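You operate a simulated robot arm through the tools that you are given. There is no shell and no other tool. Be economical: measure what you need, move in short steps, check, and stop when the job is done.

You run a simulated robot arm. Do the job below in one go: nothing can be reset, and whatever is moved stays where it is left.

## Task
Test the lamp on STOP, stick the label that the display names in the result outline, then switch off.

It is judged by the outcome, as a careful person would: the job done as asked, and still so three seconds after it is handed in. It fails if anything else is knocked over, pushed out of place, dropped, spilled or broken.

## Robot
A 6-joint arm with a two-finger parallel gripper, fixed in place. Base frame: the origin is at the foot of the arm, x ahead of it, y to its left, z up; the work surface is at about z = 0.86. Readings come in m, rad, newtons and seconds.
With the tool pointing down near the work surface it reaches from about 0.36 to 0.82 m from the base axis. Its first joint turns from -2.897 to 2.897 rad. Payload 3.91 kg.
The TCP is the grasp point between the finger pads, 0.03 m short of the fingertips. In the tool frame z runs along the fingers and y along their closing line. Largest opening 0.11 m; finger width 0.02, thickness 0.01; the body of the gripper, 0.048 by 0.112 m, starts 0.055 m behind the TCP.
Orientation is that of the tool frame in the base frame, as a unit quaternion [w, x, y, z]. With the fingers straight down and closing along the base's y, the tool's x points along the base's -x, its y along +y and its z along -z.

## Interface
- The arm moves only by the tool step_arm. Its argument "motion" is a list of rows, each an object (a shift or turn left out is 0, a gripper value left out holds the last) with "slide": the shift along the tool's x, y, z in m, a list of three; "delta_rot": the turn, a rotation vector about the tool's x, y, z in rad, a list of three. In form: [{"slide": [x, y, z], "delta_rot": [ax, ay, az]}, ...]. A call has 1 to 10 rows; each row shifts and turns the commanded pose from where the row before left it, along the tool's axes as they then stand. "grip" is the gripper command, from -1 (shut) to 1 (fully open), values between in proportion, set as the call begins (left out, the last holds). Rows are played at 5 a second. More than 0.05 m and 0.15 rad between two rows, or a gripper value outside its range, and nothing of the call is played. A pose out of reach is approached as far as the arm can. The call stops where the force on the tool passes 40 N (or 10 N more than at its start, if that is more) or the arm is blocked; 0.2 s more then pass. Each finger travels about 0.045 m/s and halts on what it meets, pressing with about 31 N; the grip force reading is that of the motor and also rises with nothing between the fingers. The clock runs only during rows and for 0.2 s after the last one: add rows that do not move to give the fingers time. The reply holds the time, the measured pose of the TCP, the force on the tool along the base axes, the opening and the grip force, in the units named above and with some noise, with the torque about the TCP (base axes, N m) and any sound that the robot's microphone picked up.
- Cameras (640 x 400 px; columns grow to the right, rows downward): "scene" is fixed at [0.3991, -0.6477, 1.6168]; the picture's right is [1.00, -0.08, 0.00], its down [-0.04, -0.52, -0.85] and it looks along [0.06, 0.85, -0.52] (base axes); focal length 333 px, centre (320, 200). "wrist" rides on the gripper at [0.077, 0.007, -0.114] in the tool frame; the picture's right is [-0.09, 1.00, 0.00], its down [-0.80, -0.07, -0.59] and it looks along [-0.59, -0.05, 0.80] (tool axes); focal length 270 px, centre (320, 200). There is no depth. A picture from a camera that has moved, and an enlarged one, comes with that camera's place and axes in the base frame and with its lens.
- get_image(camera): a new picture of that camera. It takes no simulated time.
- slide_trunk(by): slides the trunk up (or, below 0, down) by that many m; the arm rides with it, the base frame stays. It gives what a move gives, with no picture.
- zoom(camera, box): a new picture of the part [left, top, right, bottom] of that camera's present view, enlarged. It takes no simulated time.
- sign_off(): hands the job in; it is judged then, once.

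Go step by step. Nothing tells you positions but the pictures and the camera data: compare them with the known pose of the tool, close in by small moves and look again before you grip or let go. The budget is 120 turns and 64 pictures, counting those below and the enlarged ones. Unless the task says otherwise, let go and move clear before handing in, and close with one line.

The tools are called by a JSON object that holds its "fn" and its "kwargs". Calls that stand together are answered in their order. step_arm: Moves the arm, as the interface text tells. Its arguments: {"type":"object","properties":{"motion":{"type":"array"},"grip":{"type":"number"}},"required":["motion"]} The other tools are called the same way: slide_trunk (by) slides the trunk up or down; get_image (camera) takes a picture; zoom (camera, box) takes an enlarged picture of a part of a camera's view; sign_off () hands the job in.

At the start:

```text
t: 0.0
ee_pos: [0.423, 0.3937, 1.2022]
ee_rot: [0.0, 0.0, 1.0, 0.0]
force: [-0.2, -0.5, -0.1]
torque: [0.0, 0.0, 0.02]
finger_gap: 0.11
finger_force: 0.1
trunk travel left (down, up): [-0.55, 0.06]
```

scene: 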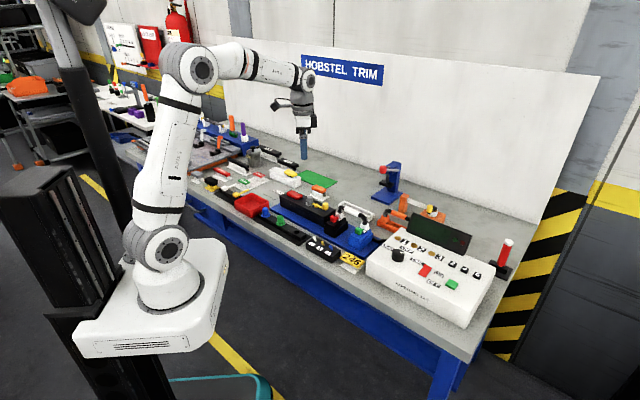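
wrist: 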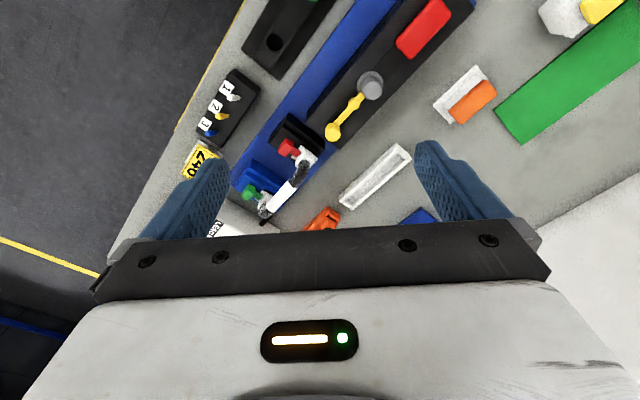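

I see a bench with a white control panel on the right, along with several fixtures. I'll zoom in on the panel and the middle of the bench.

{"fn": "zoom", "kwargs": {"camera": "scene", "box": [350, 190, 530, 330]}}

{"fn": "zoom", "kwargs": {"camera": "scene", "box": [190, 150, 390, 275]}}

```text
2.86 times, centred on (440, 260) of scene
camera zoom: at [0.3991, -0.6477, 1.6168], right [1.0, -0.08, 0.0], down [-0.04, -0.52, -0.85], along [0.06, 0.85, -0.52], focal length 951 px, centre (-23, 29)
```

zoom: 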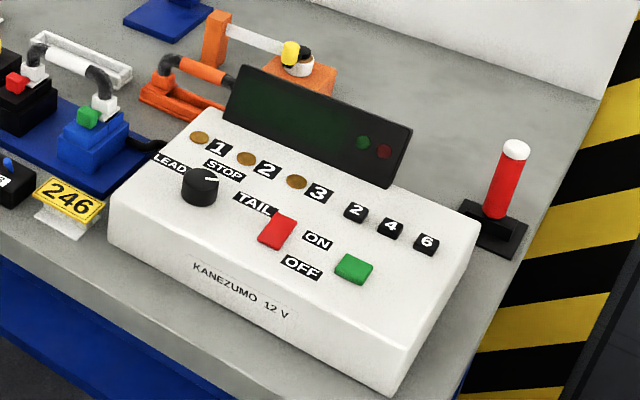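

```text
3.20 times, centred on (290, 212) of scene
camera zoom: at [0.3991, -0.6477, 1.6168], right [1.0, -0.08, 0.0], down [-0.04, -0.52, -0.85], along [0.06, 0.85, -0.52], focal length 1065 px, centre (416, 160)
```

zoom: 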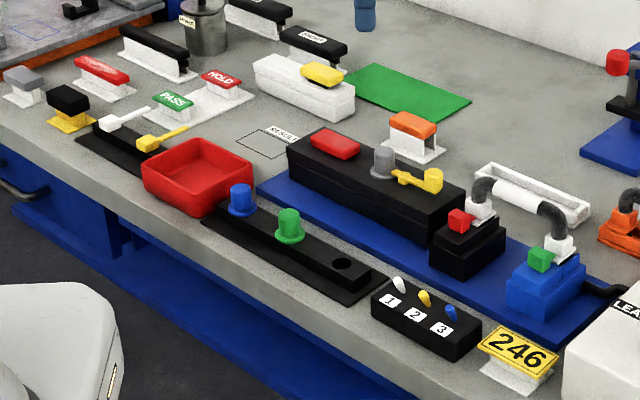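

The bench is crowded, so I'll take closer views of the board, the outline and the panel before planning.

{"fn": "zoom", "kwargs": {"camera": "scene", "box": [375, 225, 505, 306]}}

{"fn": "zoom", "kwargs": {"camera": "scene", "box": [270, 185, 390, 270]}}

{"fn": "zoom", "kwargs": {"camera": "scene", "box": [180, 145, 300, 220]}}

{"fn": "zoom", "kwargs": {"camera": "wrist", "box": [170, 0, 480, 235]}}

```text
4.92 times, centred on (440, 266) of scene
camera zoom: at [0.3991, -0.6477, 1.6168], right [1.0, -0.08, 0.0], down [-0.04, -0.52, -0.85], along [0.06, 0.85, -0.52], focal length 1638 px, centre (-271, -122)
```

zoom: 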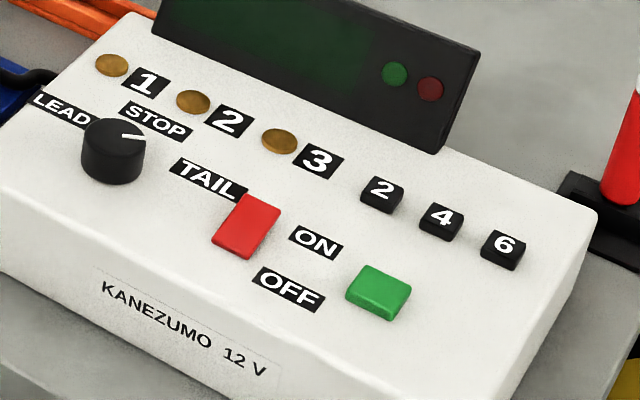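

```text
4.71 times, centred on (330, 228) of scene
camera zoom: at [0.3991, -0.6477, 1.6168], right [1.0, -0.08, 0.0], down [-0.04, -0.52, -0.85], along [0.06, 0.85, -0.52], focal length 1566 px, centre (273, 71)
```

zoom: 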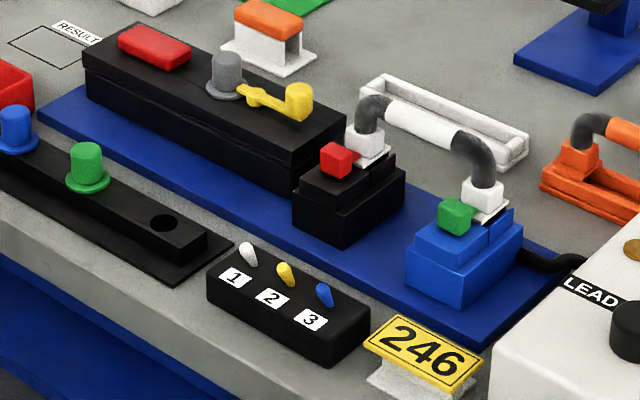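

```text
5.33 times, centred on (240, 182) of scene
camera zoom: at [0.3991, -0.6477, 1.6168], right [1.0, -0.08, 0.0], down [-0.04, -0.52, -0.85], along [0.06, 0.85, -0.52], focal length 1775 px, centre (747, 293)
```

zoom: 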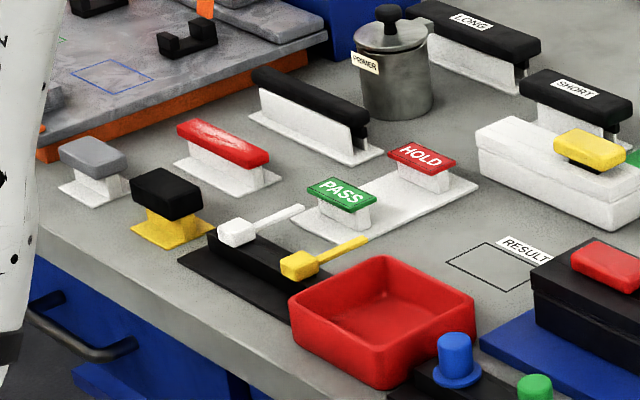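

```text
1.70 times, centred on (325, 118) of wrist
camera zoom: at [0.3449, 0.3993, 1.3162], right [0.09, 1.0, 0.0], down [0.8, -0.07, 0.59], along [0.59, -0.05, -0.8], focal length 460 px, centre (312, 340)
```

zoom: 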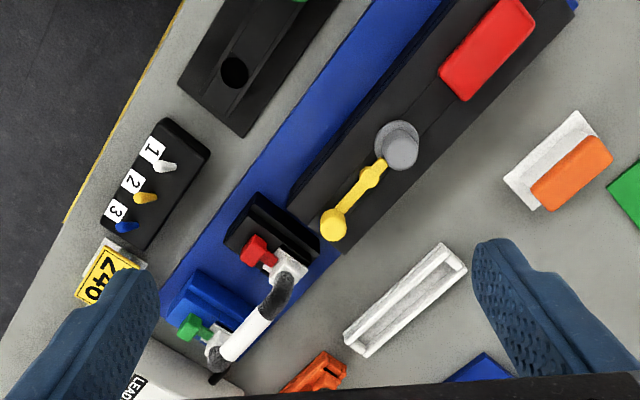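

I take the knob to be near (0.69, 0.10) and the outline near (0.27, 0.65). The arm is high and clear, so I'll move it above the panel to read it.

{"fn": "step_arm", "kwargs": {"motion": [{"slide": [-0.024, -0.038, 0]}, {"slide": [-0.024, -0.038, 0]}, {"slide": [-0.024, -0.038, 0]}, {"slide": [-0.024, -0.038, 0]}, {"slide": [-0.024, -0.038, 0]}, {"slide": [-0.024, -0.038, 0]}, {"slide": [-0.024, -0.038, 0]}, {"slide": [-0.024, -0.038, 0]}, {"slide": [-0.024, -0.038, 0]}, {}]}}

{"fn": "get_image", "kwargs": {"camera": "wrist"}}

```text
t: 2.2
ee_pos: [0.639, 0.0498, 1.202]
ee_rot: [0.0, 0.0, 1.0, 0.0]
force: [0.3, 0.1, 0.2]
torque: [0.01, 0.0, 0.02]
finger_gap: 0.11
finger_force: 0.0
trunk travel left (down, up): [-0.55, 0.06]
```

```text
55 pictures are left
camera wrist: at [0.5601, 0.0565, 1.3158], right [0.09, 1.0, 0.0], down [0.8, -0.07, 0.59], along [0.59, -0.05, -0.8], focal length 270 px, centre (320, 200)
```

wrist: 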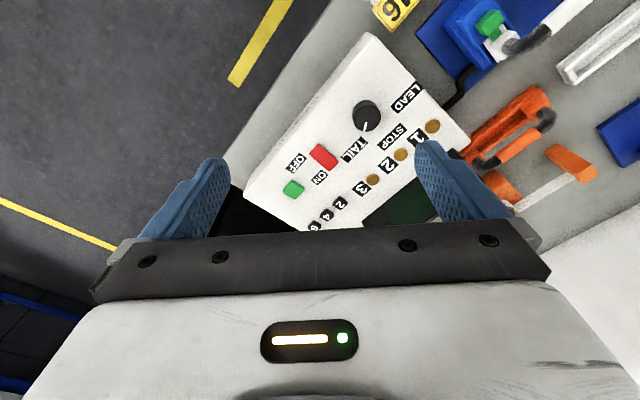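

{"fn": "zoom", "kwargs": {"camera": "wrist", "box": [270, 70, 450, 235]}}

```text
2.42 times, centred on (360, 152) of wrist
camera zoom: at [0.5601, 0.0565, 1.3158], right [0.09, 1.0, 0.0], down [0.8, -0.07, 0.59], along [0.59, -0.05, -0.8], focal length 655 px, centre (223, 315)
```

zoom: 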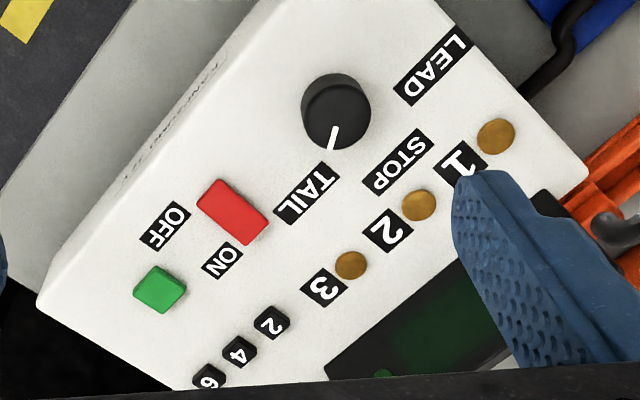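

The knob at about (0.69, 0.108) points to TAIL, at about -13°. STOP is at about +43°, so it needs roughly 1.0 rad counter-clockwise. I'll come down above the knob and look again.

{"fn": "step_arm", "kwargs": {"motion": [{"slide": [-0.013, 0.0145, 0.038]}, {"slide": [-0.013, 0.0145, 0.038]}, {"slide": [-0.013, 0.0145, 0.038]}, {"slide": [-0.012, 0.0145, 0.038]}, {}], "grip": 0.27}}

{"fn": "get_image", "kwargs": {"camera": "wrist"}}

{"fn": "zoom", "kwargs": {"camera": "scene", "box": [350, 190, 530, 330]}}

```text
t: 3.4
ee_pos: [0.6911, 0.1081, 1.0481]
ee_rot: [0.0, 0.0, 1.0, 0.0]
force: [0.6, -0.6, -0.1]
torque: [0.03, -0.01, 0.01]
finger_gap: 0.0701
finger_force: 0.1
trunk travel left (down, up): [-0.55, 0.06]
```

```text
53 pictures are left
camera wrist: at [0.6124, 0.1151, 1.1641], right [0.09, 1.0, 0.0], down [0.8, -0.07, 0.59], along [0.59, -0.05, -0.8], focal length 270 px, centre (320, 200)
```

wrist: 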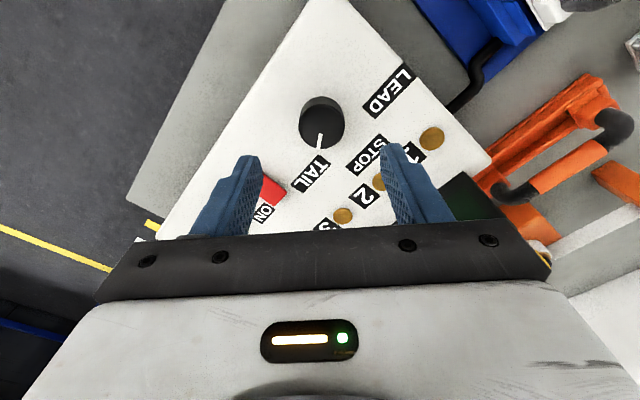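

```text
2.86 times, centred on (440, 260) of scene
camera zoom: at [0.3991, -0.6477, 1.6168], right [1.0, -0.08, 0.0], down [-0.04, -0.52, -0.85], along [0.06, 0.85, -0.52], focal length 951 px, centre (-23, 29)
```

zoom: 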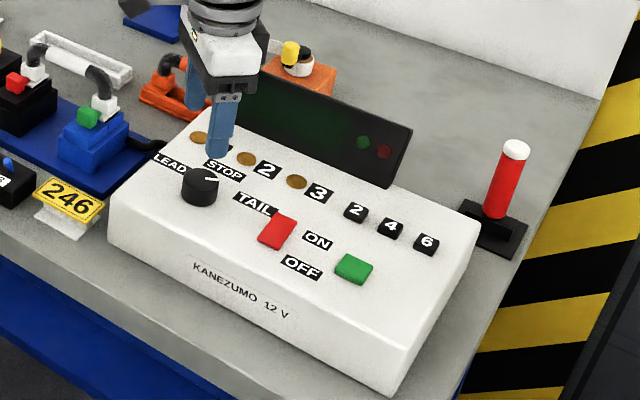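

The knob centre comes out at about (0.692, 0.110), so I'm well aligned. I'll descend around it and close.

{"fn": "step_arm", "kwargs": {"motion": [{"slide": [-0.0005, 0.001, 0.03]}, {"slide": [-0.0005, 0.001, 0.03]}, {"slide": [0, 0, 0.016]}, {}]}}

{"fn": "step_arm", "kwargs": {"motion": [{}, {}, {}, {}, {}], "grip": -0.5}}

{"fn": "get_image", "kwargs": {"camera": "wrist"}}

```text
t: 4.4
ee_pos: [0.6924, 0.1128, 0.9734]
ee_rot: [0.0, 0.0, 1.0, 0.0]
force: [-0.2, 0.7, -0.3]
torque: [-0.02, 0.03, 0.01]
finger_gap: 0.0698
finger_force: 0.1
trunk travel left (down, up): [-0.55, 0.06]
```

```text
t: 5.6
ee_pos: [0.6907, 0.1091, 0.9727]
ee_rot: [0.0, 0.001, 1.0, 0.0]
force: [0.0, -13.4, -1.9]
torque: [-0.91, -0.13, -0.04]
finger_gap: 0.0379
finger_force: 44.7
trunk travel left (down, up): [-0.55, 0.06]
```

```text
51 pictures are left
camera wrist: at [0.6127, 0.1161, 1.0877], right [0.09, 1.0, 0.0], down [0.8, -0.07, 0.59], along [0.59, -0.05, -0.8], focal length 270 px, centre (320, 200)
```

wrist: 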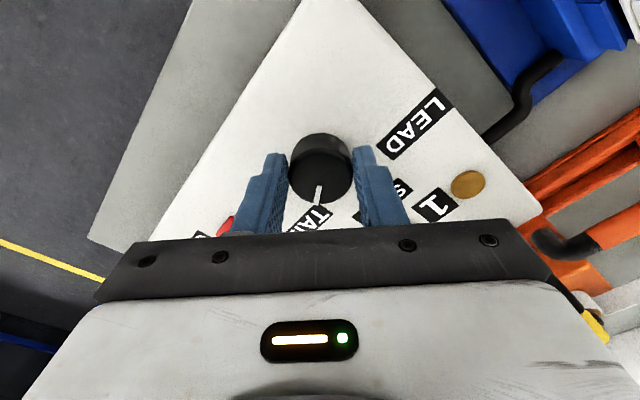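

I've gripped the knob at a 38 mm gap, with a small side load from a few millimetres of y offset. I'll relieve that and turn 0.98 rad counter-clockwise.

{"fn": "step_arm", "kwargs": {"motion": [{"slide": [0.001, -0.003, 0]}, {"delta_rot": [0, 0, -0.14]}, {"delta_rot": [0, 0, -0.14]}, {"delta_rot": [0, 0, -0.14]}, {"delta_rot": [0, 0, -0.14]}, {"delta_rot": [0, 0, -0.14]}, {"delta_rot": [0, 0, -0.14]}, {"delta_rot": [0, 0, -0.14]}, {}]}}

{"fn": "get_image", "kwargs": {"camera": "wrist"}}

```text
t: 7.6
ee_pos: [0.6934, 0.1048, 0.9726]
ee_rot: [0.001, -0.471, 0.882, 0.001]
force: [22.2, -20.5, 2.7]
torque: [-1.48, -0.08, -0.1]
finger_gap: 0.0377
finger_force: 44.8
trunk travel left (down, up): [-0.55, 0.06]
```

```text
50 pictures are left
camera wrist: at [0.6433, 0.0444, 1.0875], right [-0.78, 0.63, 0.0], down [0.5, 0.63, 0.6], along [0.37, 0.46, -0.8], focal length 270 px, centre (320, 200)
```

wrist: 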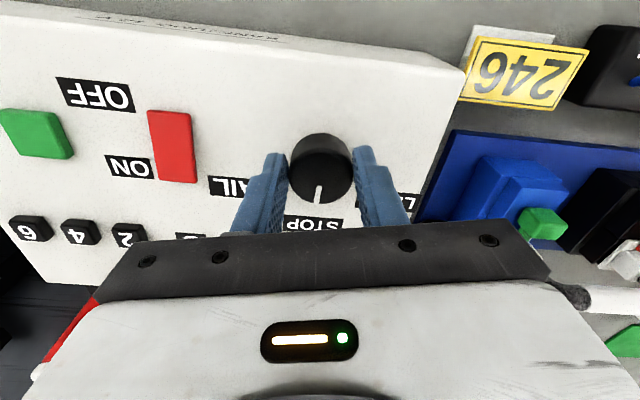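

The pointer is at STOP. I'll open and lift, then look from above at this aligned yaw.

{"fn": "step_arm", "kwargs": {"motion": [{}, {}, {}, {}, {"slide": [0, 0, -0.04]}, {"slide": [0, 0, -0.05]}, {"slide": [0, 0, -0.05]}, {"slide": [0, 0, -0.04]}, {}], "grip": 0.27}}

{"fn": "get_image", "kwargs": {"camera": "wrist"}}

{"fn": "zoom", "kwargs": {"camera": "scene", "box": [375, 225, 505, 306]}}

```text
t: 9.6
ee_pos: [0.6914, 0.1082, 1.1535]
ee_rot: [-0.001, -0.471, 0.882, 0.0]
force: [0.2, -0.6, 0.2]
torque: [0.04, -0.01, 0.01]
finger_gap: 0.07
finger_force: 0.0
trunk travel left (down, up): [-0.55, 0.06]
```

```text
49 pictures are left
camera wrist: at [0.6414, 0.0476, 1.2685], right [-0.78, 0.63, 0.0], down [0.51, 0.63, 0.59], along [0.37, 0.46, -0.8], focal length 270 px, centre (320, 200)
```

wrist: 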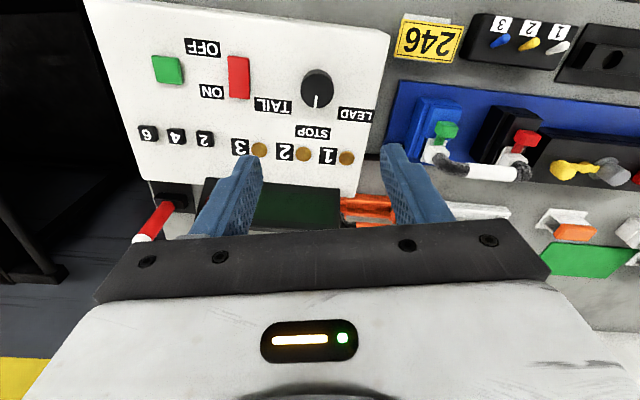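

```text
4.92 times, centred on (440, 266) of scene
camera zoom: at [0.3991, -0.6477, 1.6168], right [1.0, -0.08, 0.0], down [-0.04, -0.52, -0.85], along [0.06, 0.85, -0.52], focal length 1638 px, centre (-271, -122)
```

zoom: 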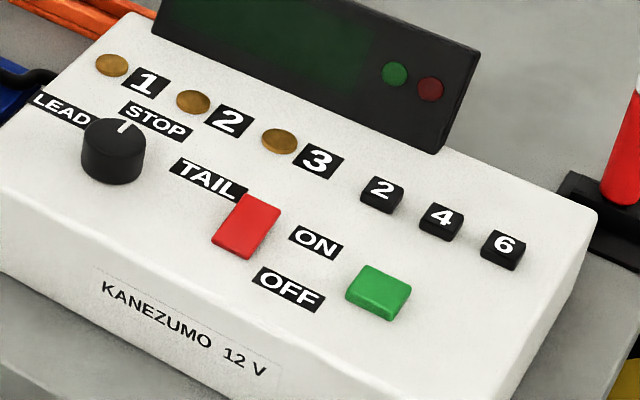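

The knob is on STOP. Next I'll check the rocker's tilt and the lead fixture up close.

{"fn": "zoom", "kwargs": {"camera": "wrist", "box": [140, 30, 260, 110]}}

{"fn": "zoom", "kwargs": {"camera": "wrist", "box": [380, 10, 640, 190]}}

{"fn": "zoom", "kwargs": {"camera": "scene", "box": [410, 255, 460, 290]}}

```text
5.00 times, centred on (200, 70) of wrist
camera zoom: at [0.6414, 0.0476, 1.2685], right [-0.78, 0.63, 0.0], down [0.51, 0.63, 0.59], along [0.37, 0.46, -0.8], focal length 1351 px, centre (920, 850)
```

zoom: 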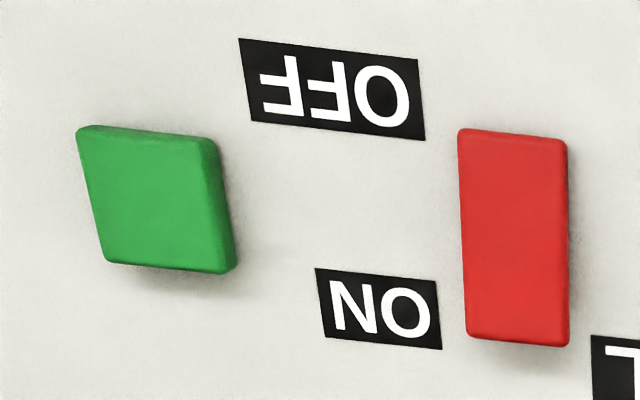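

```text
2.22 times, centred on (510, 100) of wrist
camera zoom: at [0.6414, 0.0476, 1.2685], right [-0.78, 0.63, 0.0], down [0.51, 0.63, 0.59], along [0.37, 0.46, -0.8], focal length 601 px, centre (-102, 422)
```

zoom: 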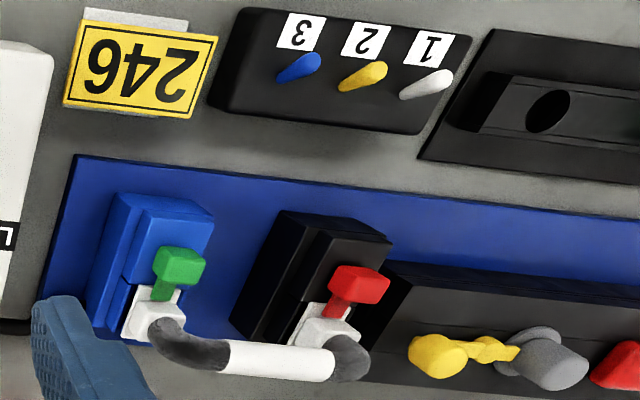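

```text
11.43 times, centred on (435, 272) of scene
camera zoom: at [0.3991, -0.6477, 1.6168], right [1.0, -0.08, 0.0], down [-0.04, -0.52, -0.85], along [0.06, 0.85, -0.52], focal length 3803 px, centre (-994, -629)
```

zoom: 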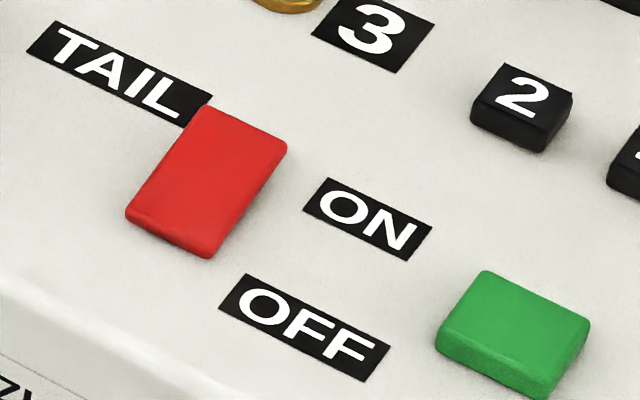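

The OFF end of the rocker is pressed in, so the unit is off. I'll close the fingers and hover over the ON end at about (0.763, 0.051).

{"fn": "step_arm", "kwargs": {"motion": [{"slide": [0.0026, -0.0305, 0]}, {"slide": [0.0026, -0.0304, 0]}, {"slide": [0.0025, -0.0304, 0]}, {"slide": [0, 0, 0.045]}, {"slide": [0, 0, 0.045]}, {"slide": [0, 0, 0.043]}, {}], "grip": -1}}

{"fn": "get_image", "kwargs": {"camera": "wrist"}}

{"fn": "zoom", "kwargs": {"camera": "scene", "box": [375, 225, 505, 306]}}

```text
t: 11.2
ee_pos: [0.7618, 0.0505, 1.0215]
ee_rot: [0.0, -0.471, 0.882, 0.001]
force: [0.6, 0.7, 0.2]
torque: [0.02, -0.01, -0.03]
finger_gap: 0.0
finger_force: 30.6
trunk travel left (down, up): [-0.55, 0.06]
```

```text
44 pictures are left
camera wrist: at [0.7122, -0.0094, 1.1357], right [-0.78, 0.63, 0.0], down [0.5, 0.63, 0.59], along [0.37, 0.46, -0.8], focal length 270 px, centre (320, 200)
```

wrist: 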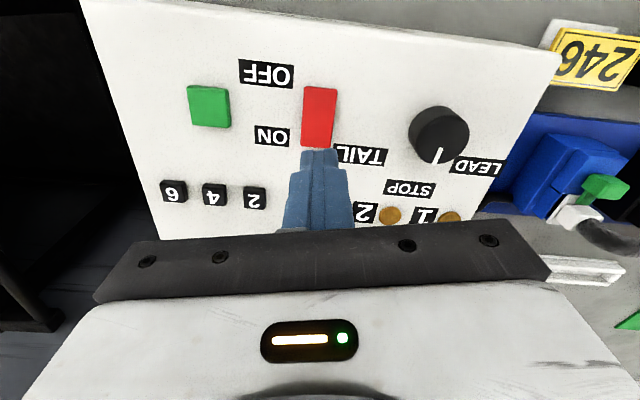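

```text
4.92 times, centred on (440, 266) of scene
camera zoom: at [0.3991, -0.6477, 1.6168], right [1.0, -0.08, 0.0], down [-0.04, -0.52, -0.85], along [0.06, 0.85, -0.52], focal length 1638 px, centre (-271, -122)
```

zoom: 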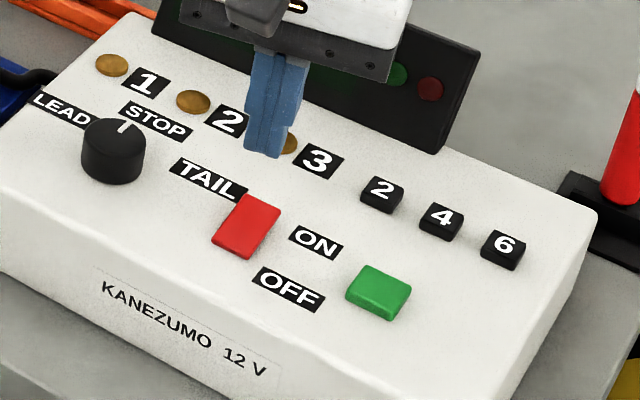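

I'm lined up over the ON half. I'll press down slowly, then retreat and look.

{"fn": "step_arm", "kwargs": {"motion": [{"slide": [-0.001, 0, 0.02]}, {"slide": [0, 0, 0.015]}, {"slide": [0, 0, 0.006]}, {"slide": [0, 0, 0.004]}, {"slide": [0, 0, 0.004]}, {}]}}

{"fn": "zoom", "kwargs": {"camera": "scene", "box": [375, 205, 505, 306]}}

```text
t: 12.6
ee_pos: [0.7636, 0.0523, 0.9717]
ee_rot: [0.0, -0.47, 0.883, 0.0]
force: [1.7, 1.2, 2.9]
torque: [0.01, -0.07, 0.0]
finger_gap: 0.0
finger_force: 30.9
trunk travel left (down, up): [-0.55, 0.06]
```

```text
3.96 times, centred on (440, 256) of scene
camera zoom: at [0.3991, -0.6477, 1.6168], right [1.0, -0.08, 0.0], down [-0.04, -0.52, -0.85], along [0.06, 0.85, -0.52], focal length 1318 px, centre (-155, -20)
```

zoom: 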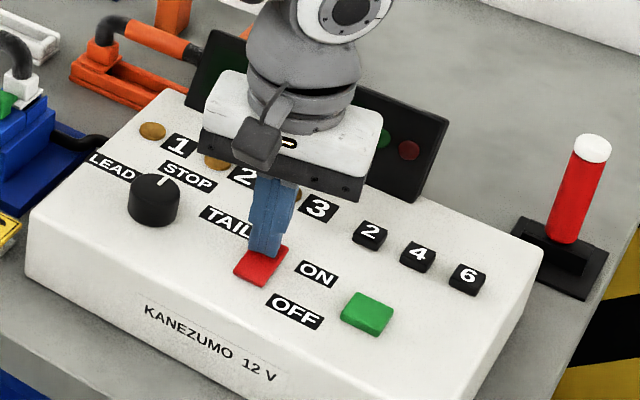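

Contact is only light at 3 N, so I'll press a little further.

{"fn": "step_arm", "kwargs": {"motion": [{"slide": [0, 0, 0.003]}, {"slide": [0, 0, 0.003]}, {"slide": [0, 0, 0.002]}, {}]}}

{"fn": "step_arm", "kwargs": {"motion": [{"slide": [0, 0, -0.04]}, {"slide": [0, 0, -0.05]}, {"slide": [0, 0, -0.04]}, {}]}}

{"fn": "get_image", "kwargs": {"camera": "wrist"}}

{"fn": "zoom", "kwargs": {"camera": "scene", "box": [375, 205, 505, 306]}}

```text
t: 13.6
ee_pos: [0.7607, 0.0521, 0.9686]
ee_rot: [0.005, -0.469, 0.883, -0.002]
force: [8.8, 3.5, 39.1]
torque: [0.02, -0.04, 0.09]
finger_gap: 0.0
finger_force: 31.7
trunk travel left (down, up): [-0.55, 0.06]
```

```text
t: 14.6
ee_pos: [0.7644, 0.0513, 1.0925]
ee_rot: [-0.001, -0.47, 0.883, 0.0]
force: [0.2, -0.6, -0.4]
torque: [-0.03, 0.01, -0.02]
finger_gap: 0.0003
finger_force: 30.6
trunk travel left (down, up): [-0.55, 0.06]
```

```text
41 pictures are left
camera wrist: at [0.7135, -0.0096, 1.2075], right [-0.78, 0.63, 0.0], down [0.51, 0.63, 0.59], along [0.37, 0.46, -0.8], focal length 270 px, centre (320, 200)
```

wrist: 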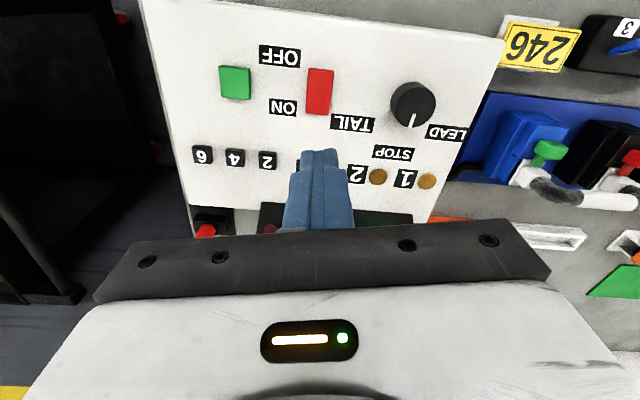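

```text
3.96 times, centred on (440, 256) of scene
camera zoom: at [0.3991, -0.6477, 1.6168], right [1.0, -0.08, 0.0], down [-0.04, -0.52, -0.85], along [0.06, 0.85, -0.52], focal length 1318 px, centre (-155, -20)
```

zoom: 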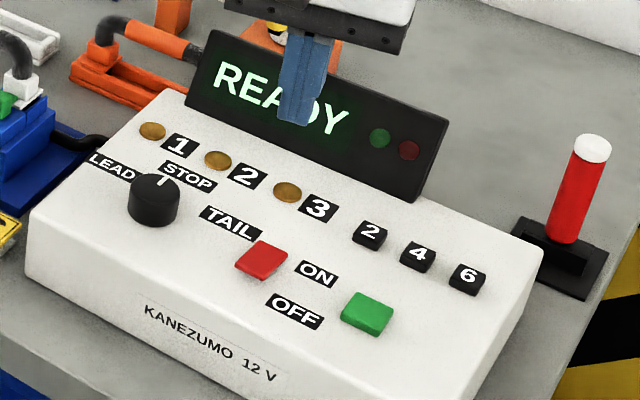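

The display says READY. Next is the green test button at about (0.813, -0.012).

{"fn": "step_arm", "kwargs": {"motion": [{"slide": [0.013, -0.038, 0]}, {"slide": [0.0128, -0.0376, 0]}, {"slide": [0, 0, 0.04]}, {"slide": [0, 0, 0.04]}, {}]}}

{"fn": "get_image", "kwargs": {"camera": "wrist"}}

{"fn": "zoom", "kwargs": {"camera": "scene", "box": [375, 205, 505, 306]}}

```text
t: 15.8
ee_pos: [0.8109, -0.0133, 1.0145]
ee_rot: [0.001, -0.47, 0.883, -0.001]
force: [1.0, 0.8, -0.4]
torque: [0.01, 0.03, 0.0]
finger_gap: 0.0
finger_force: 30.3
trunk travel left (down, up): [-0.55, 0.06]
```

```text
39 pictures are left
camera wrist: at [0.7611, -0.0727, 1.1286], right [-0.78, 0.63, 0.0], down [0.51, 0.63, 0.59], along [0.37, 0.46, -0.8], focal length 270 px, centre (320, 200)
```

wrist: 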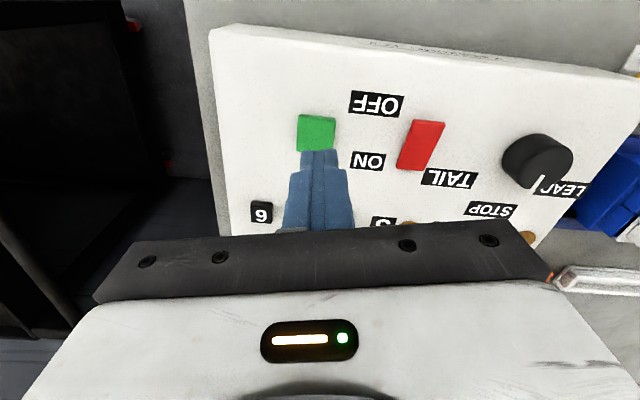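

```text
3.96 times, centred on (440, 256) of scene
camera zoom: at [0.3991, -0.6477, 1.6168], right [1.0, -0.08, 0.0], down [-0.04, -0.52, -0.85], along [0.06, 0.85, -0.52], focal length 1318 px, centre (-155, -20)
```

zoom: 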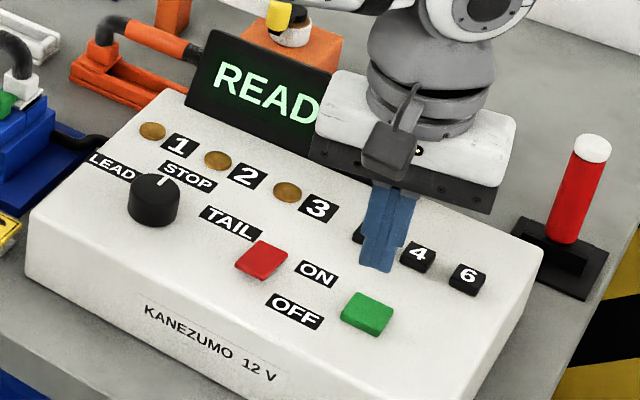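

I'm aligned over the green button, so I'll press it gently.

{"fn": "step_arm", "kwargs": {"motion": [{"slide": [0, 0, 0.025]}, {"slide": [0, 0, 0.015]}, {"slide": [0, 0, 0.004]}, {"slide": [0, 0, 0.003]}, {"slide": [0, 0, 0.003]}, {}]}}

{"fn": "zoom", "kwargs": {"camera": "scene", "box": [375, 205, 505, 306]}}

```text
t: 17.2
ee_pos: [0.8115, -0.0111, 0.9641]
ee_rot: [0.002, -0.47, 0.883, -0.001]
force: [3.9, -1.3, 9.4]
torque: [-0.09, -0.1, 0.05]
finger_gap: 0.0001
finger_force: 30.7
trunk travel left (down, up): [-0.55, 0.06]
heard: click
```

```text
3.96 times, centred on (440, 256) of scene
camera zoom: at [0.3991, -0.6477, 1.6168], right [1.0, -0.08, 0.0], down [-0.04, -0.52, -0.85], along [0.06, 0.85, -0.52], focal length 1318 px, centre (-155, -20)
```

zoom: 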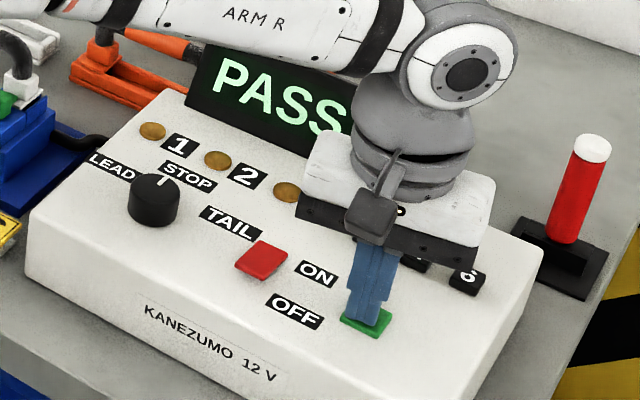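

The button clicked and the display shows PASS. I'll lift, then confirm the reading without the arm in the way.

{"fn": "step_arm", "kwargs": {"motion": [{"slide": [0, 0, -0.04]}, {"slide": [0, 0, -0.05]}, {"slide": [0, 0, -0.05]}, {"slide": [0, 0, -0.04]}, {"slide": [0, 0.04, 0]}, {"slide": [0, 0.04, 0]}, {}]}}

{"fn": "zoom", "kwargs": {"camera": "scene", "box": [375, 205, 505, 306]}}

```text
t: 18.8
ee_pos: [0.7313, 0.0328, 1.1387]
ee_rot: [0.0, -0.471, 0.882, 0.001]
force: [0.4, -1.1, 0.3]
torque: [0.0, -0.01, -0.01]
finger_gap: 0.0
finger_force: 31.5
out of reach, approached as far as the arm can: row 4
trunk travel left (down, up): [-0.55, 0.06]
```

```text
3.96 times, centred on (440, 256) of scene
camera zoom: at [0.3991, -0.6477, 1.6168], right [1.0, -0.08, 0.0], down [-0.04, -0.52, -0.85], along [0.06, 0.85, -0.52], focal length 1318 px, centre (-155, -20)
```

zoom: 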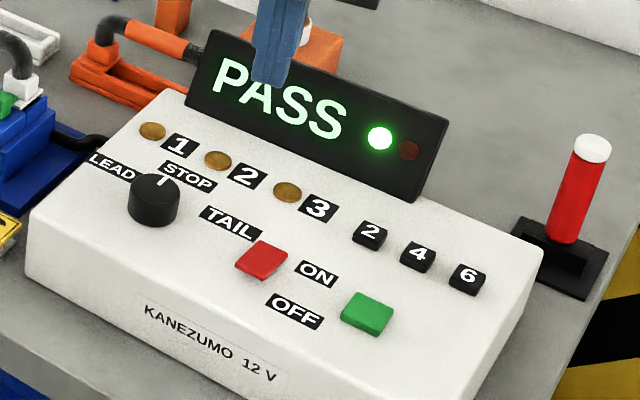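

The result is PASS with the green light on. Now I'll carry the gripper to the PASS label near (0.147, 0.711), staying high.

{"fn": "step_arm", "kwargs": {"motion": [{"slide": [-0.011, 0.0462, -0.006]}, {"slide": [-0.011, 0.0462, -0.006]}, {"slide": [-0.011, 0.0462, -0.006]}, {"slide": [-0.011, 0.0462, -0.006]}, {"slide": [-0.011, 0.0462, -0.006]}, {"slide": [-0.011, 0.0462, -0.006]}, {"slide": [-0.011, 0.0462, -0.006]}, {"slide": [-0.011, 0.0462, -0.006]}, {"slide": [-0.011, 0.0462, -0.006]}, {}], "grip": 0.5}}

{"fn": "step_arm", "kwargs": {"motion": [{"slide": [-0.011, 0.0462, 0]}, {"slide": [-0.011, 0.0462, 0]}, {"slide": [-0.011, 0.0462, 0]}, {"slide": [-0.011, 0.0462, 0]}, {"slide": [-0.011, 0.0462, 0]}, {"slide": [-0.011, 0.0462, 0]}, {"slide": [-0.011, 0.0462, 0]}, {"slide": [-0.011, 0.0462, 0]}, {"slide": [-0.011, 0.0462, 0]}, {}]}}

{"fn": "get_image", "kwargs": {"camera": "wrist"}}

```text
t: 21.0
ee_pos: [0.4399, 0.3473, 1.1944]
ee_rot: [0.0, -0.47, 0.883, 0.0]
force: [0.3, 0.5, 0.6]
torque: [0.0, 0.01, -0.01]
finger_gap: 0.0826
finger_force: 0.1
trunk travel left (down, up): [-0.55, 0.06]
```

```text
t: 23.2
ee_pos: [0.1507, 0.6599, 1.1919]
ee_rot: [0.0, -0.471, 0.882, -0.001]
force: [0.3, -0.4, -0.4]
torque: [0.02, -0.02, -0.03]
finger_gap: 0.0825
finger_force: 0.0
trunk travel left (down, up): [-0.55, 0.06]
```

```text
35 pictures are left
camera wrist: at [0.1013, 0.6002, 1.3081], right [-0.78, 0.63, 0.0], down [0.51, 0.63, 0.59], along [0.37, 0.46, -0.8], focal length 270 px, centre (320, 200)
```

wrist: 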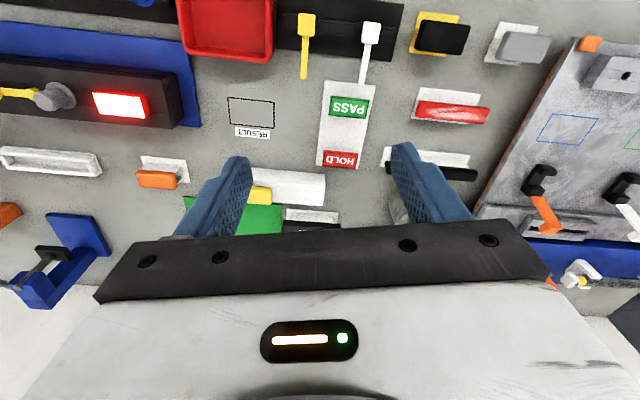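

{"fn": "zoom", "kwargs": {"camera": "wrist", "box": [200, 50, 400, 180]}}

{"fn": "zoom", "kwargs": {"camera": "scene", "box": [225, 155, 295, 205]}}

```text
3.08 times, centred on (300, 115) of wrist
camera zoom: at [0.1013, 0.6002, 1.3081], right [-0.78, 0.63, 0.0], down [0.51, 0.63, 0.59], along [0.37, 0.46, -0.8], focal length 832 px, centre (382, 462)
```

zoom: 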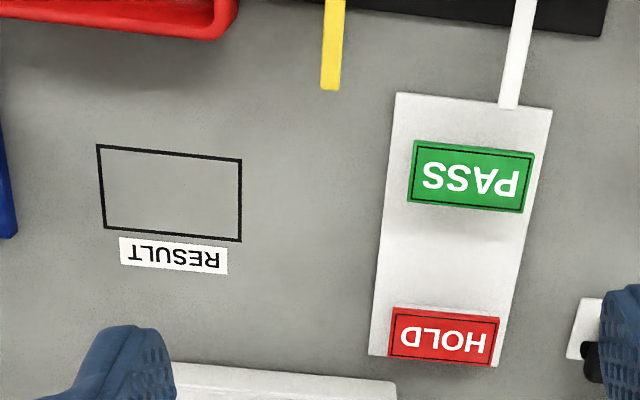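

```text
8.00 times, centred on (260, 180) of scene
camera zoom: at [0.3991, -0.6477, 1.6168], right [1.0, -0.08, 0.0], down [-0.04, -0.52, -0.85], along [0.06, 0.85, -0.52], focal length 2662 px, centre (800, 360)
```

zoom: 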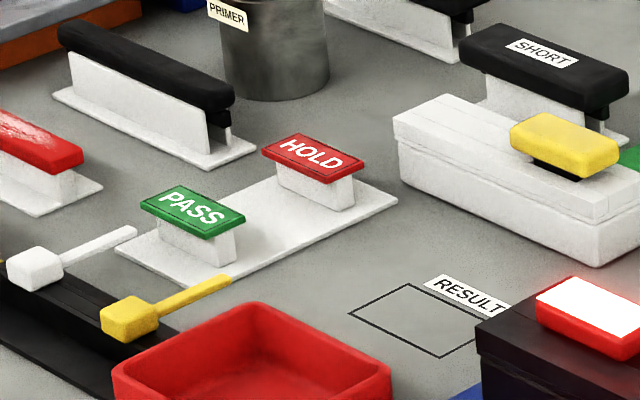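

The PASS label is a plate of about 58 × 29 mm on a post near (0.147, 0.725), with its long axis at about 135°. The outline centre is at about (0.284, 0.6435). I'll yaw to 135° so the fingers close on the label's short ends, then hover above it.

{"fn": "step_arm", "kwargs": {"motion": [{"delta_rot": [0, 0, 0.0975]}, {"delta_rot": [0, 0, 0.0975]}, {"slide": [-0.0217, 0.0243, 0]}, {"slide": [-0.0217, 0.0243, 0]}, {"slide": [0, 0, 0.048]}, {"slide": [0, 0, 0.048]}, {"slide": [0, 0, 0.048]}, {"slide": [0, 0, 0.048]}, {}]}}

{"fn": "get_image", "kwargs": {"camera": "wrist"}}

{"fn": "zoom", "kwargs": {"camera": "scene", "box": [200, 140, 310, 215]}}

```text
t: 25.2
ee_pos: [0.1456, 0.7179, 0.9972]
ee_rot: [0.0, -0.383, 0.924, 0.0]
force: [0.5, 0.1, 0.2]
torque: [-0.01, 0.01, -0.05]
finger_gap: 0.0826
finger_force: 0.1
out of reach, approached as far as the arm can: row 4
trunk travel left (down, up): [-0.55, 0.06]
```

```text
32 pictures are left
camera wrist: at [0.0848, 0.6675, 1.113], right [-0.64, 0.77, 0.0], down [0.62, 0.52, 0.59], along [0.46, 0.38, -0.8], focal length 270 px, centre (320, 200)
```

wrist: 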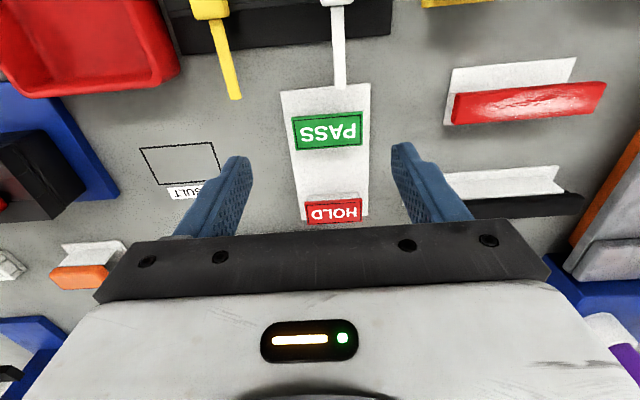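

```text
5.33 times, centred on (255, 178) of scene
camera zoom: at [0.3991, -0.6477, 1.6168], right [1.0, -0.08, 0.0], down [-0.04, -0.52, -0.85], along [0.06, 0.85, -0.52], focal length 1775 px, centre (667, 320)
```

zoom: 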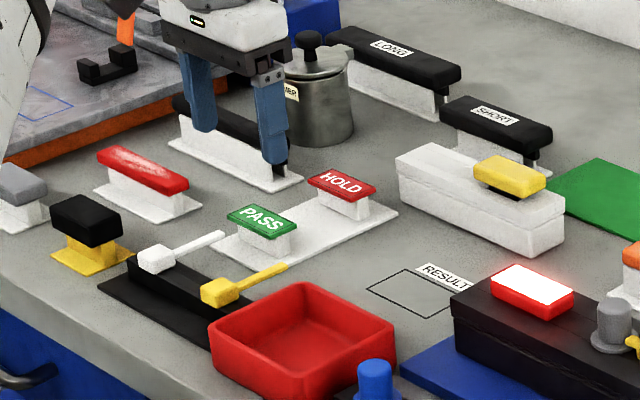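

Refined, the label centre is at about (0.149, 0.728). I'll correct and descend partway, then check.

{"fn": "step_arm", "kwargs": {"motion": [{"slide": [-0.0048, 0.0024, 0.02]}, {"slide": [-0.0047, 0.0023, 0.02]}, {"slide": [0, 0, 0.02]}, {}]}}

{"fn": "get_image", "kwargs": {"camera": "wrist"}}

{"fn": "zoom", "kwargs": {"camera": "scene", "box": [225, 155, 295, 205]}}

```text
t: 26.2
ee_pos: [0.1482, 0.7272, 0.9387]
ee_rot: [0.0, -0.383, 0.924, 0.0]
force: [-0.3, -0.5, -0.4]
torque: [-0.01, 0.0, -0.03]
finger_gap: 0.0824
finger_force: 0.1
trunk travel left (down, up): [-0.55, 0.06]
```

```text
30 pictures are left
camera wrist: at [0.0878, 0.6774, 1.0539], right [-0.64, 0.77, 0.0], down [0.62, 0.52, 0.59], along [0.46, 0.38, -0.8], focal length 270 px, centre (320, 200)
```

wrist: 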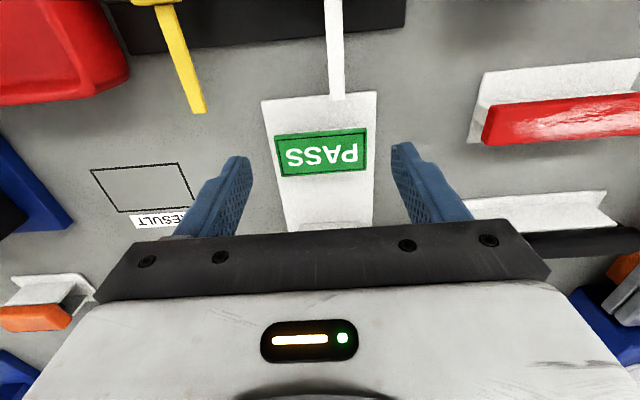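

```text
8.00 times, centred on (260, 180) of scene
camera zoom: at [0.3991, -0.6477, 1.6168], right [1.0, -0.08, 0.0], down [-0.04, -0.52, -0.85], along [0.06, 0.85, -0.52], focal length 2662 px, centre (800, 360)
```

zoom: 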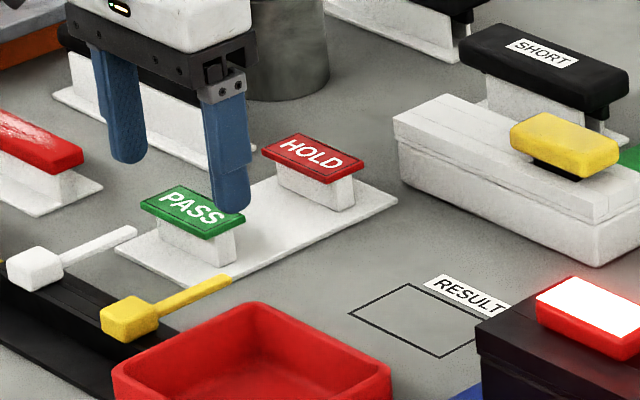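

The label top is at about z = 0.892. I'll lower the tips to about 0.886 and close on the plate ends.

{"fn": "step_arm", "kwargs": {"motion": [{"slide": [-0.001, 0, 0.012]}, {"slide": [0, 0, 0.0105]}, {}]}}

{"fn": "zoom", "kwargs": {"camera": "scene", "box": [225, 155, 295, 205]}}

```text
t: 27.0
ee_pos: [0.1493, 0.7284, 0.9167]
ee_rot: [0.0, -0.383, 0.924, 0.0]
force: [0.0, -0.5, -1.1]
torque: [0.01, -0.02, -0.04]
finger_gap: 0.0827
finger_force: 0.1
trunk travel left (down, up): [-0.55, 0.06]
```

```text
8.00 times, centred on (260, 180) of scene
camera zoom: at [0.3991, -0.6477, 1.6168], right [1.0, -0.08, 0.0], down [-0.04, -0.52, -0.85], along [0.06, 0.85, -0.52], focal length 2662 px, centre (800, 360)
```

zoom: 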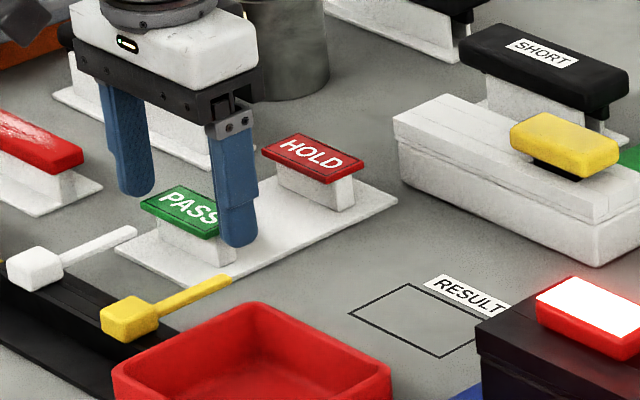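

The tips straddle the plate and end slightly below it. Closing now.

{"fn": "step_arm", "kwargs": {"motion": [{}, {}, {}, {}], "grip": -0.2}}

{"fn": "get_image", "kwargs": {"camera": "wrist"}}

{"fn": "zoom", "kwargs": {"camera": "scene", "box": [225, 155, 295, 205]}}

```text
t: 28.0
ee_pos: [0.1492, 0.7298, 0.9163]
ee_rot: [0.0, -0.384, 0.923, 0.0]
force: [0.2, -0.4, 0.3]
torque: [0.04, 0.02, 0.01]
finger_gap: 0.0573
finger_force: 30.9
trunk travel left (down, up): [-0.55, 0.06]
```

```text
27 pictures are left
camera wrist: at [0.089, 0.6788, 1.0314], right [-0.64, 0.77, 0.0], down [0.62, 0.52, 0.59], along [0.46, 0.38, -0.8], focal length 270 px, centre (320, 200)
```

wrist: 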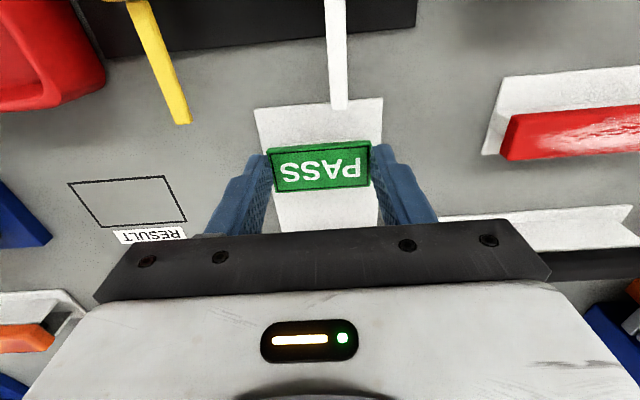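

```text
8.00 times, centred on (260, 180) of scene
camera zoom: at [0.3991, -0.6477, 1.6168], right [1.0, -0.08, 0.0], down [-0.04, -0.52, -0.85], along [0.06, 0.85, -0.52], focal length 2662 px, centre (800, 360)
```

zoom: 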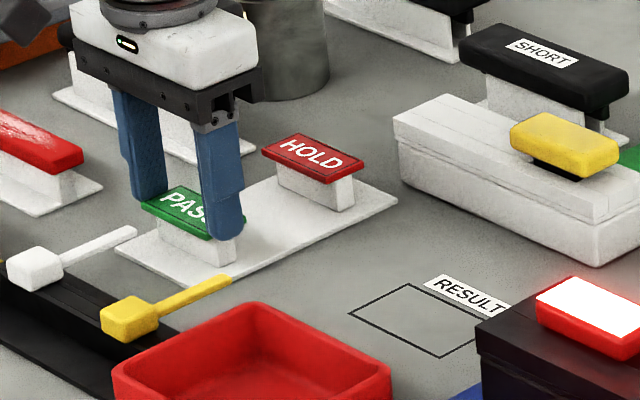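

The label is held with a 57 mm gap. I'll lift straight up and check.

{"fn": "step_arm", "kwargs": {"motion": [{"slide": [0, 0, -0.01]}, {"slide": [0, 0, -0.02]}, {"slide": [0, 0, -0.02]}, {}]}}

{"fn": "zoom", "kwargs": {"camera": "scene", "box": [225, 155, 295, 205]}}

```text
t: 29.0
ee_pos: [0.1501, 0.7281, 0.968]
ee_rot: [-0.001, -0.382, 0.924, 0.0]
force: [0.6, 0.0, 0.8]
torque: [0.02, 0.01, 0.02]
finger_gap: 0.0579
finger_force: 31.3
trunk travel left (down, up): [-0.55, 0.06]
```

```text
8.00 times, centred on (260, 180) of scene
camera zoom: at [0.3991, -0.6477, 1.6168], right [1.0, -0.08, 0.0], down [-0.04, -0.52, -0.85], along [0.06, 0.85, -0.52], focal length 2662 px, centre (800, 360)
```

zoom: 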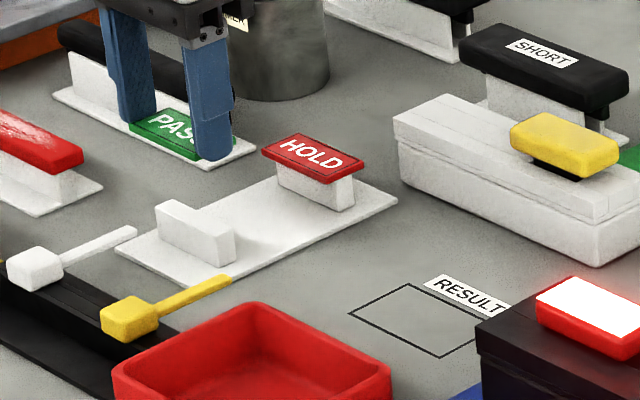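

Clean lift, with the post left in place. Moving over the outline at hover height to re-measure.

{"fn": "step_arm", "kwargs": {"motion": [{"slide": [0, 0, -0.03]}, {"slide": [-0.0085, -0.0384, 0]}, {"slide": [-0.0085, -0.0384, 0]}, {"slide": [-0.0085, -0.0384, 0]}, {"slide": [-0.0084, -0.0383, 0]}, {}]}}

{"fn": "get_image", "kwargs": {"camera": "wrist"}}

{"fn": "zoom", "kwargs": {"camera": "scene", "box": [240, 155, 340, 225]}}

```text
t: 30.4
ee_pos: [0.2823, 0.6441, 0.9978]
ee_rot: [0.0, -0.383, 0.924, 0.0]
force: [0.0, -0.5, -0.3]
torque: [0.0, -0.03, -0.05]
finger_gap: 0.0579
finger_force: 31.5
trunk travel left (down, up): [-0.55, 0.06]
```

```text
24 pictures are left
camera wrist: at [0.222, 0.5943, 1.1117], right [-0.64, 0.77, 0.0], down [0.62, 0.52, 0.59], along [0.46, 0.38, -0.8], focal length 270 px, centre (320, 200)
```

wrist: 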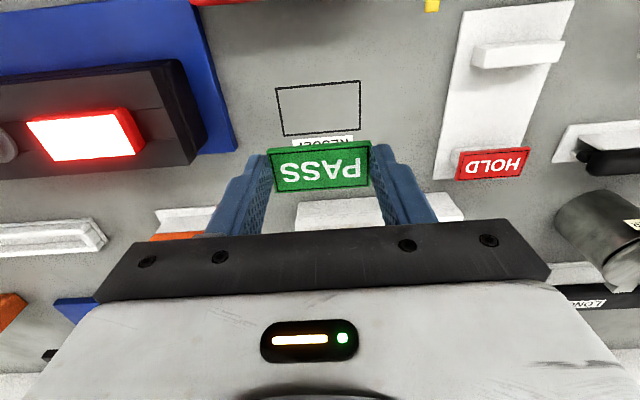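

```text
5.71 times, centred on (290, 190) of scene
camera zoom: at [0.3991, -0.6477, 1.6168], right [1.0, -0.08, 0.0], down [-0.04, -0.52, -0.85], along [0.06, 0.85, -0.52], focal length 1902 px, centre (491, 257)
```

zoom: 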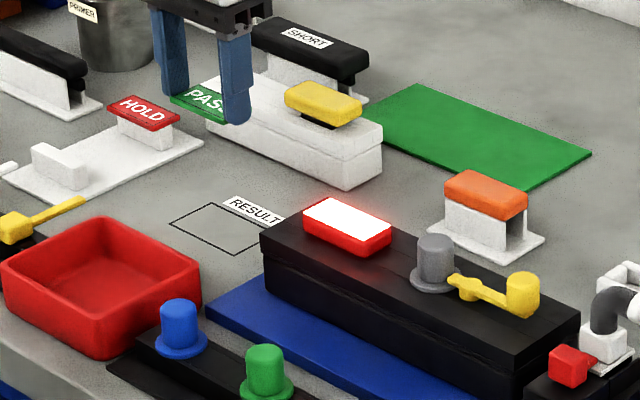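

The outline centre refines to about (0.286, 0.6455). I'll correct, descend to about 2 cm above, and check again.

{"fn": "step_arm", "kwargs": {"motion": [{"slide": [-0.0037, -0.0016, 0.03]}, {"slide": [0, 0, 0.03]}, {"slide": [0, 0, 0.028]}, {}]}}

{"fn": "get_image", "kwargs": {"camera": "wrist"}}

{"fn": "zoom", "kwargs": {"camera": "scene", "box": [240, 155, 340, 225]}}

```text
t: 31.4
ee_pos: [0.2865, 0.6441, 0.9085]
ee_rot: [0.001, -0.382, 0.924, 0.001]
force: [0.2, -0.6, 0.6]
torque: [0.0, -0.03, 0.0]
finger_gap: 0.0577
finger_force: 30.7
trunk travel left (down, up): [-0.55, 0.06]
```

```text
22 pictures are left
camera wrist: at [0.2254, 0.5952, 1.0228], right [-0.64, 0.77, 0.0], down [0.62, 0.52, 0.59], along [0.46, 0.38, -0.8], focal length 270 px, centre (320, 200)
```

wrist: 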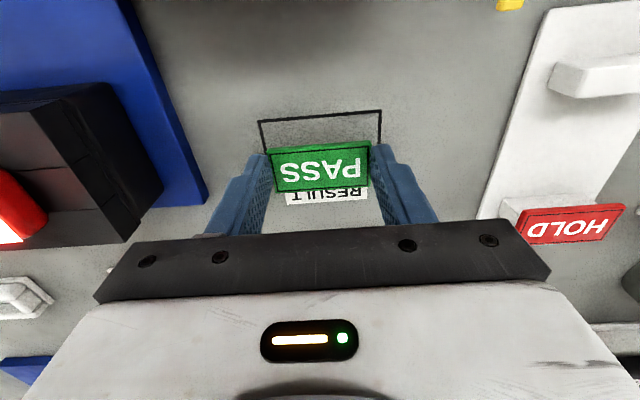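

```text
5.71 times, centred on (290, 190) of scene
camera zoom: at [0.3991, -0.6477, 1.6168], right [1.0, -0.08, 0.0], down [-0.04, -0.52, -0.85], along [0.06, 0.85, -0.52], focal length 1902 px, centre (491, 257)
```

zoom: 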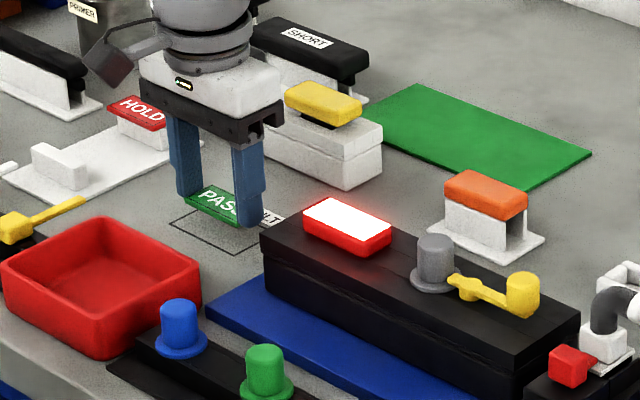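

It's nearly centred. I'll nudge 2 mm and lower until the fingertips just touch the bench.

{"fn": "step_arm", "kwargs": {"motion": [{"slide": [-0.002, 0.002, 0.006]}, {"slide": [0, 0, 0.006]}, {"slide": [0, 0, 0.003]}, {"slide": [0, 0, 0.002]}, {}]}}

{"fn": "get_image", "kwargs": {"camera": "wrist"}}

{"fn": "zoom", "kwargs": {"camera": "scene", "box": [255, 170, 305, 205]}}

```text
t: 32.6
ee_pos: [0.2858, 0.6488, 0.8905]
ee_rot: [0.0, -0.382, 0.924, 0.0]
force: [-0.2, 0.2, 0.1]
torque: [0.01, 0.03, -0.02]
finger_gap: 0.0578
finger_force: 31.0
trunk travel left (down, up): [-0.55, 0.06]
```

```text
20 pictures are left
camera wrist: at [0.2253, 0.5982, 1.0061], right [-0.64, 0.77, 0.0], down [0.62, 0.52, 0.59], along [0.46, 0.38, -0.8], focal length 270 px, centre (320, 200)
```

wrist: 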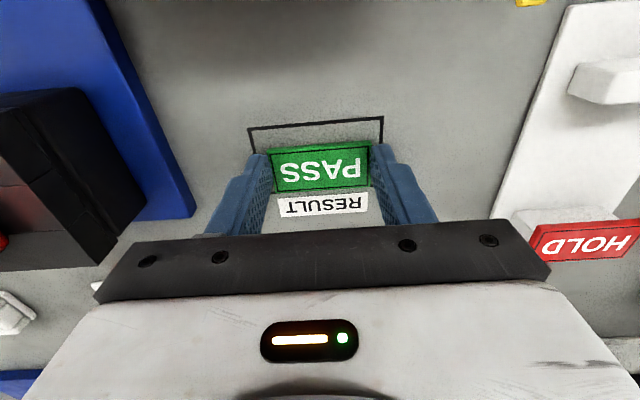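

```text
11.43 times, centred on (280, 188) of scene
camera zoom: at [0.3991, -0.6477, 1.6168], right [1.0, -0.08, 0.0], down [-0.04, -0.52, -0.85], along [0.06, 0.85, -0.52], focal length 3803 px, centre (777, 343)
```

zoom: 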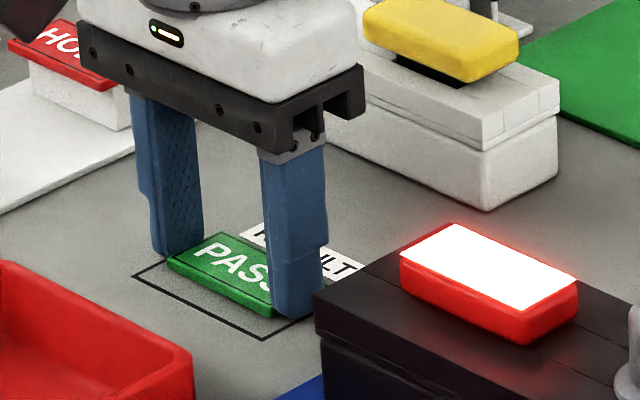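

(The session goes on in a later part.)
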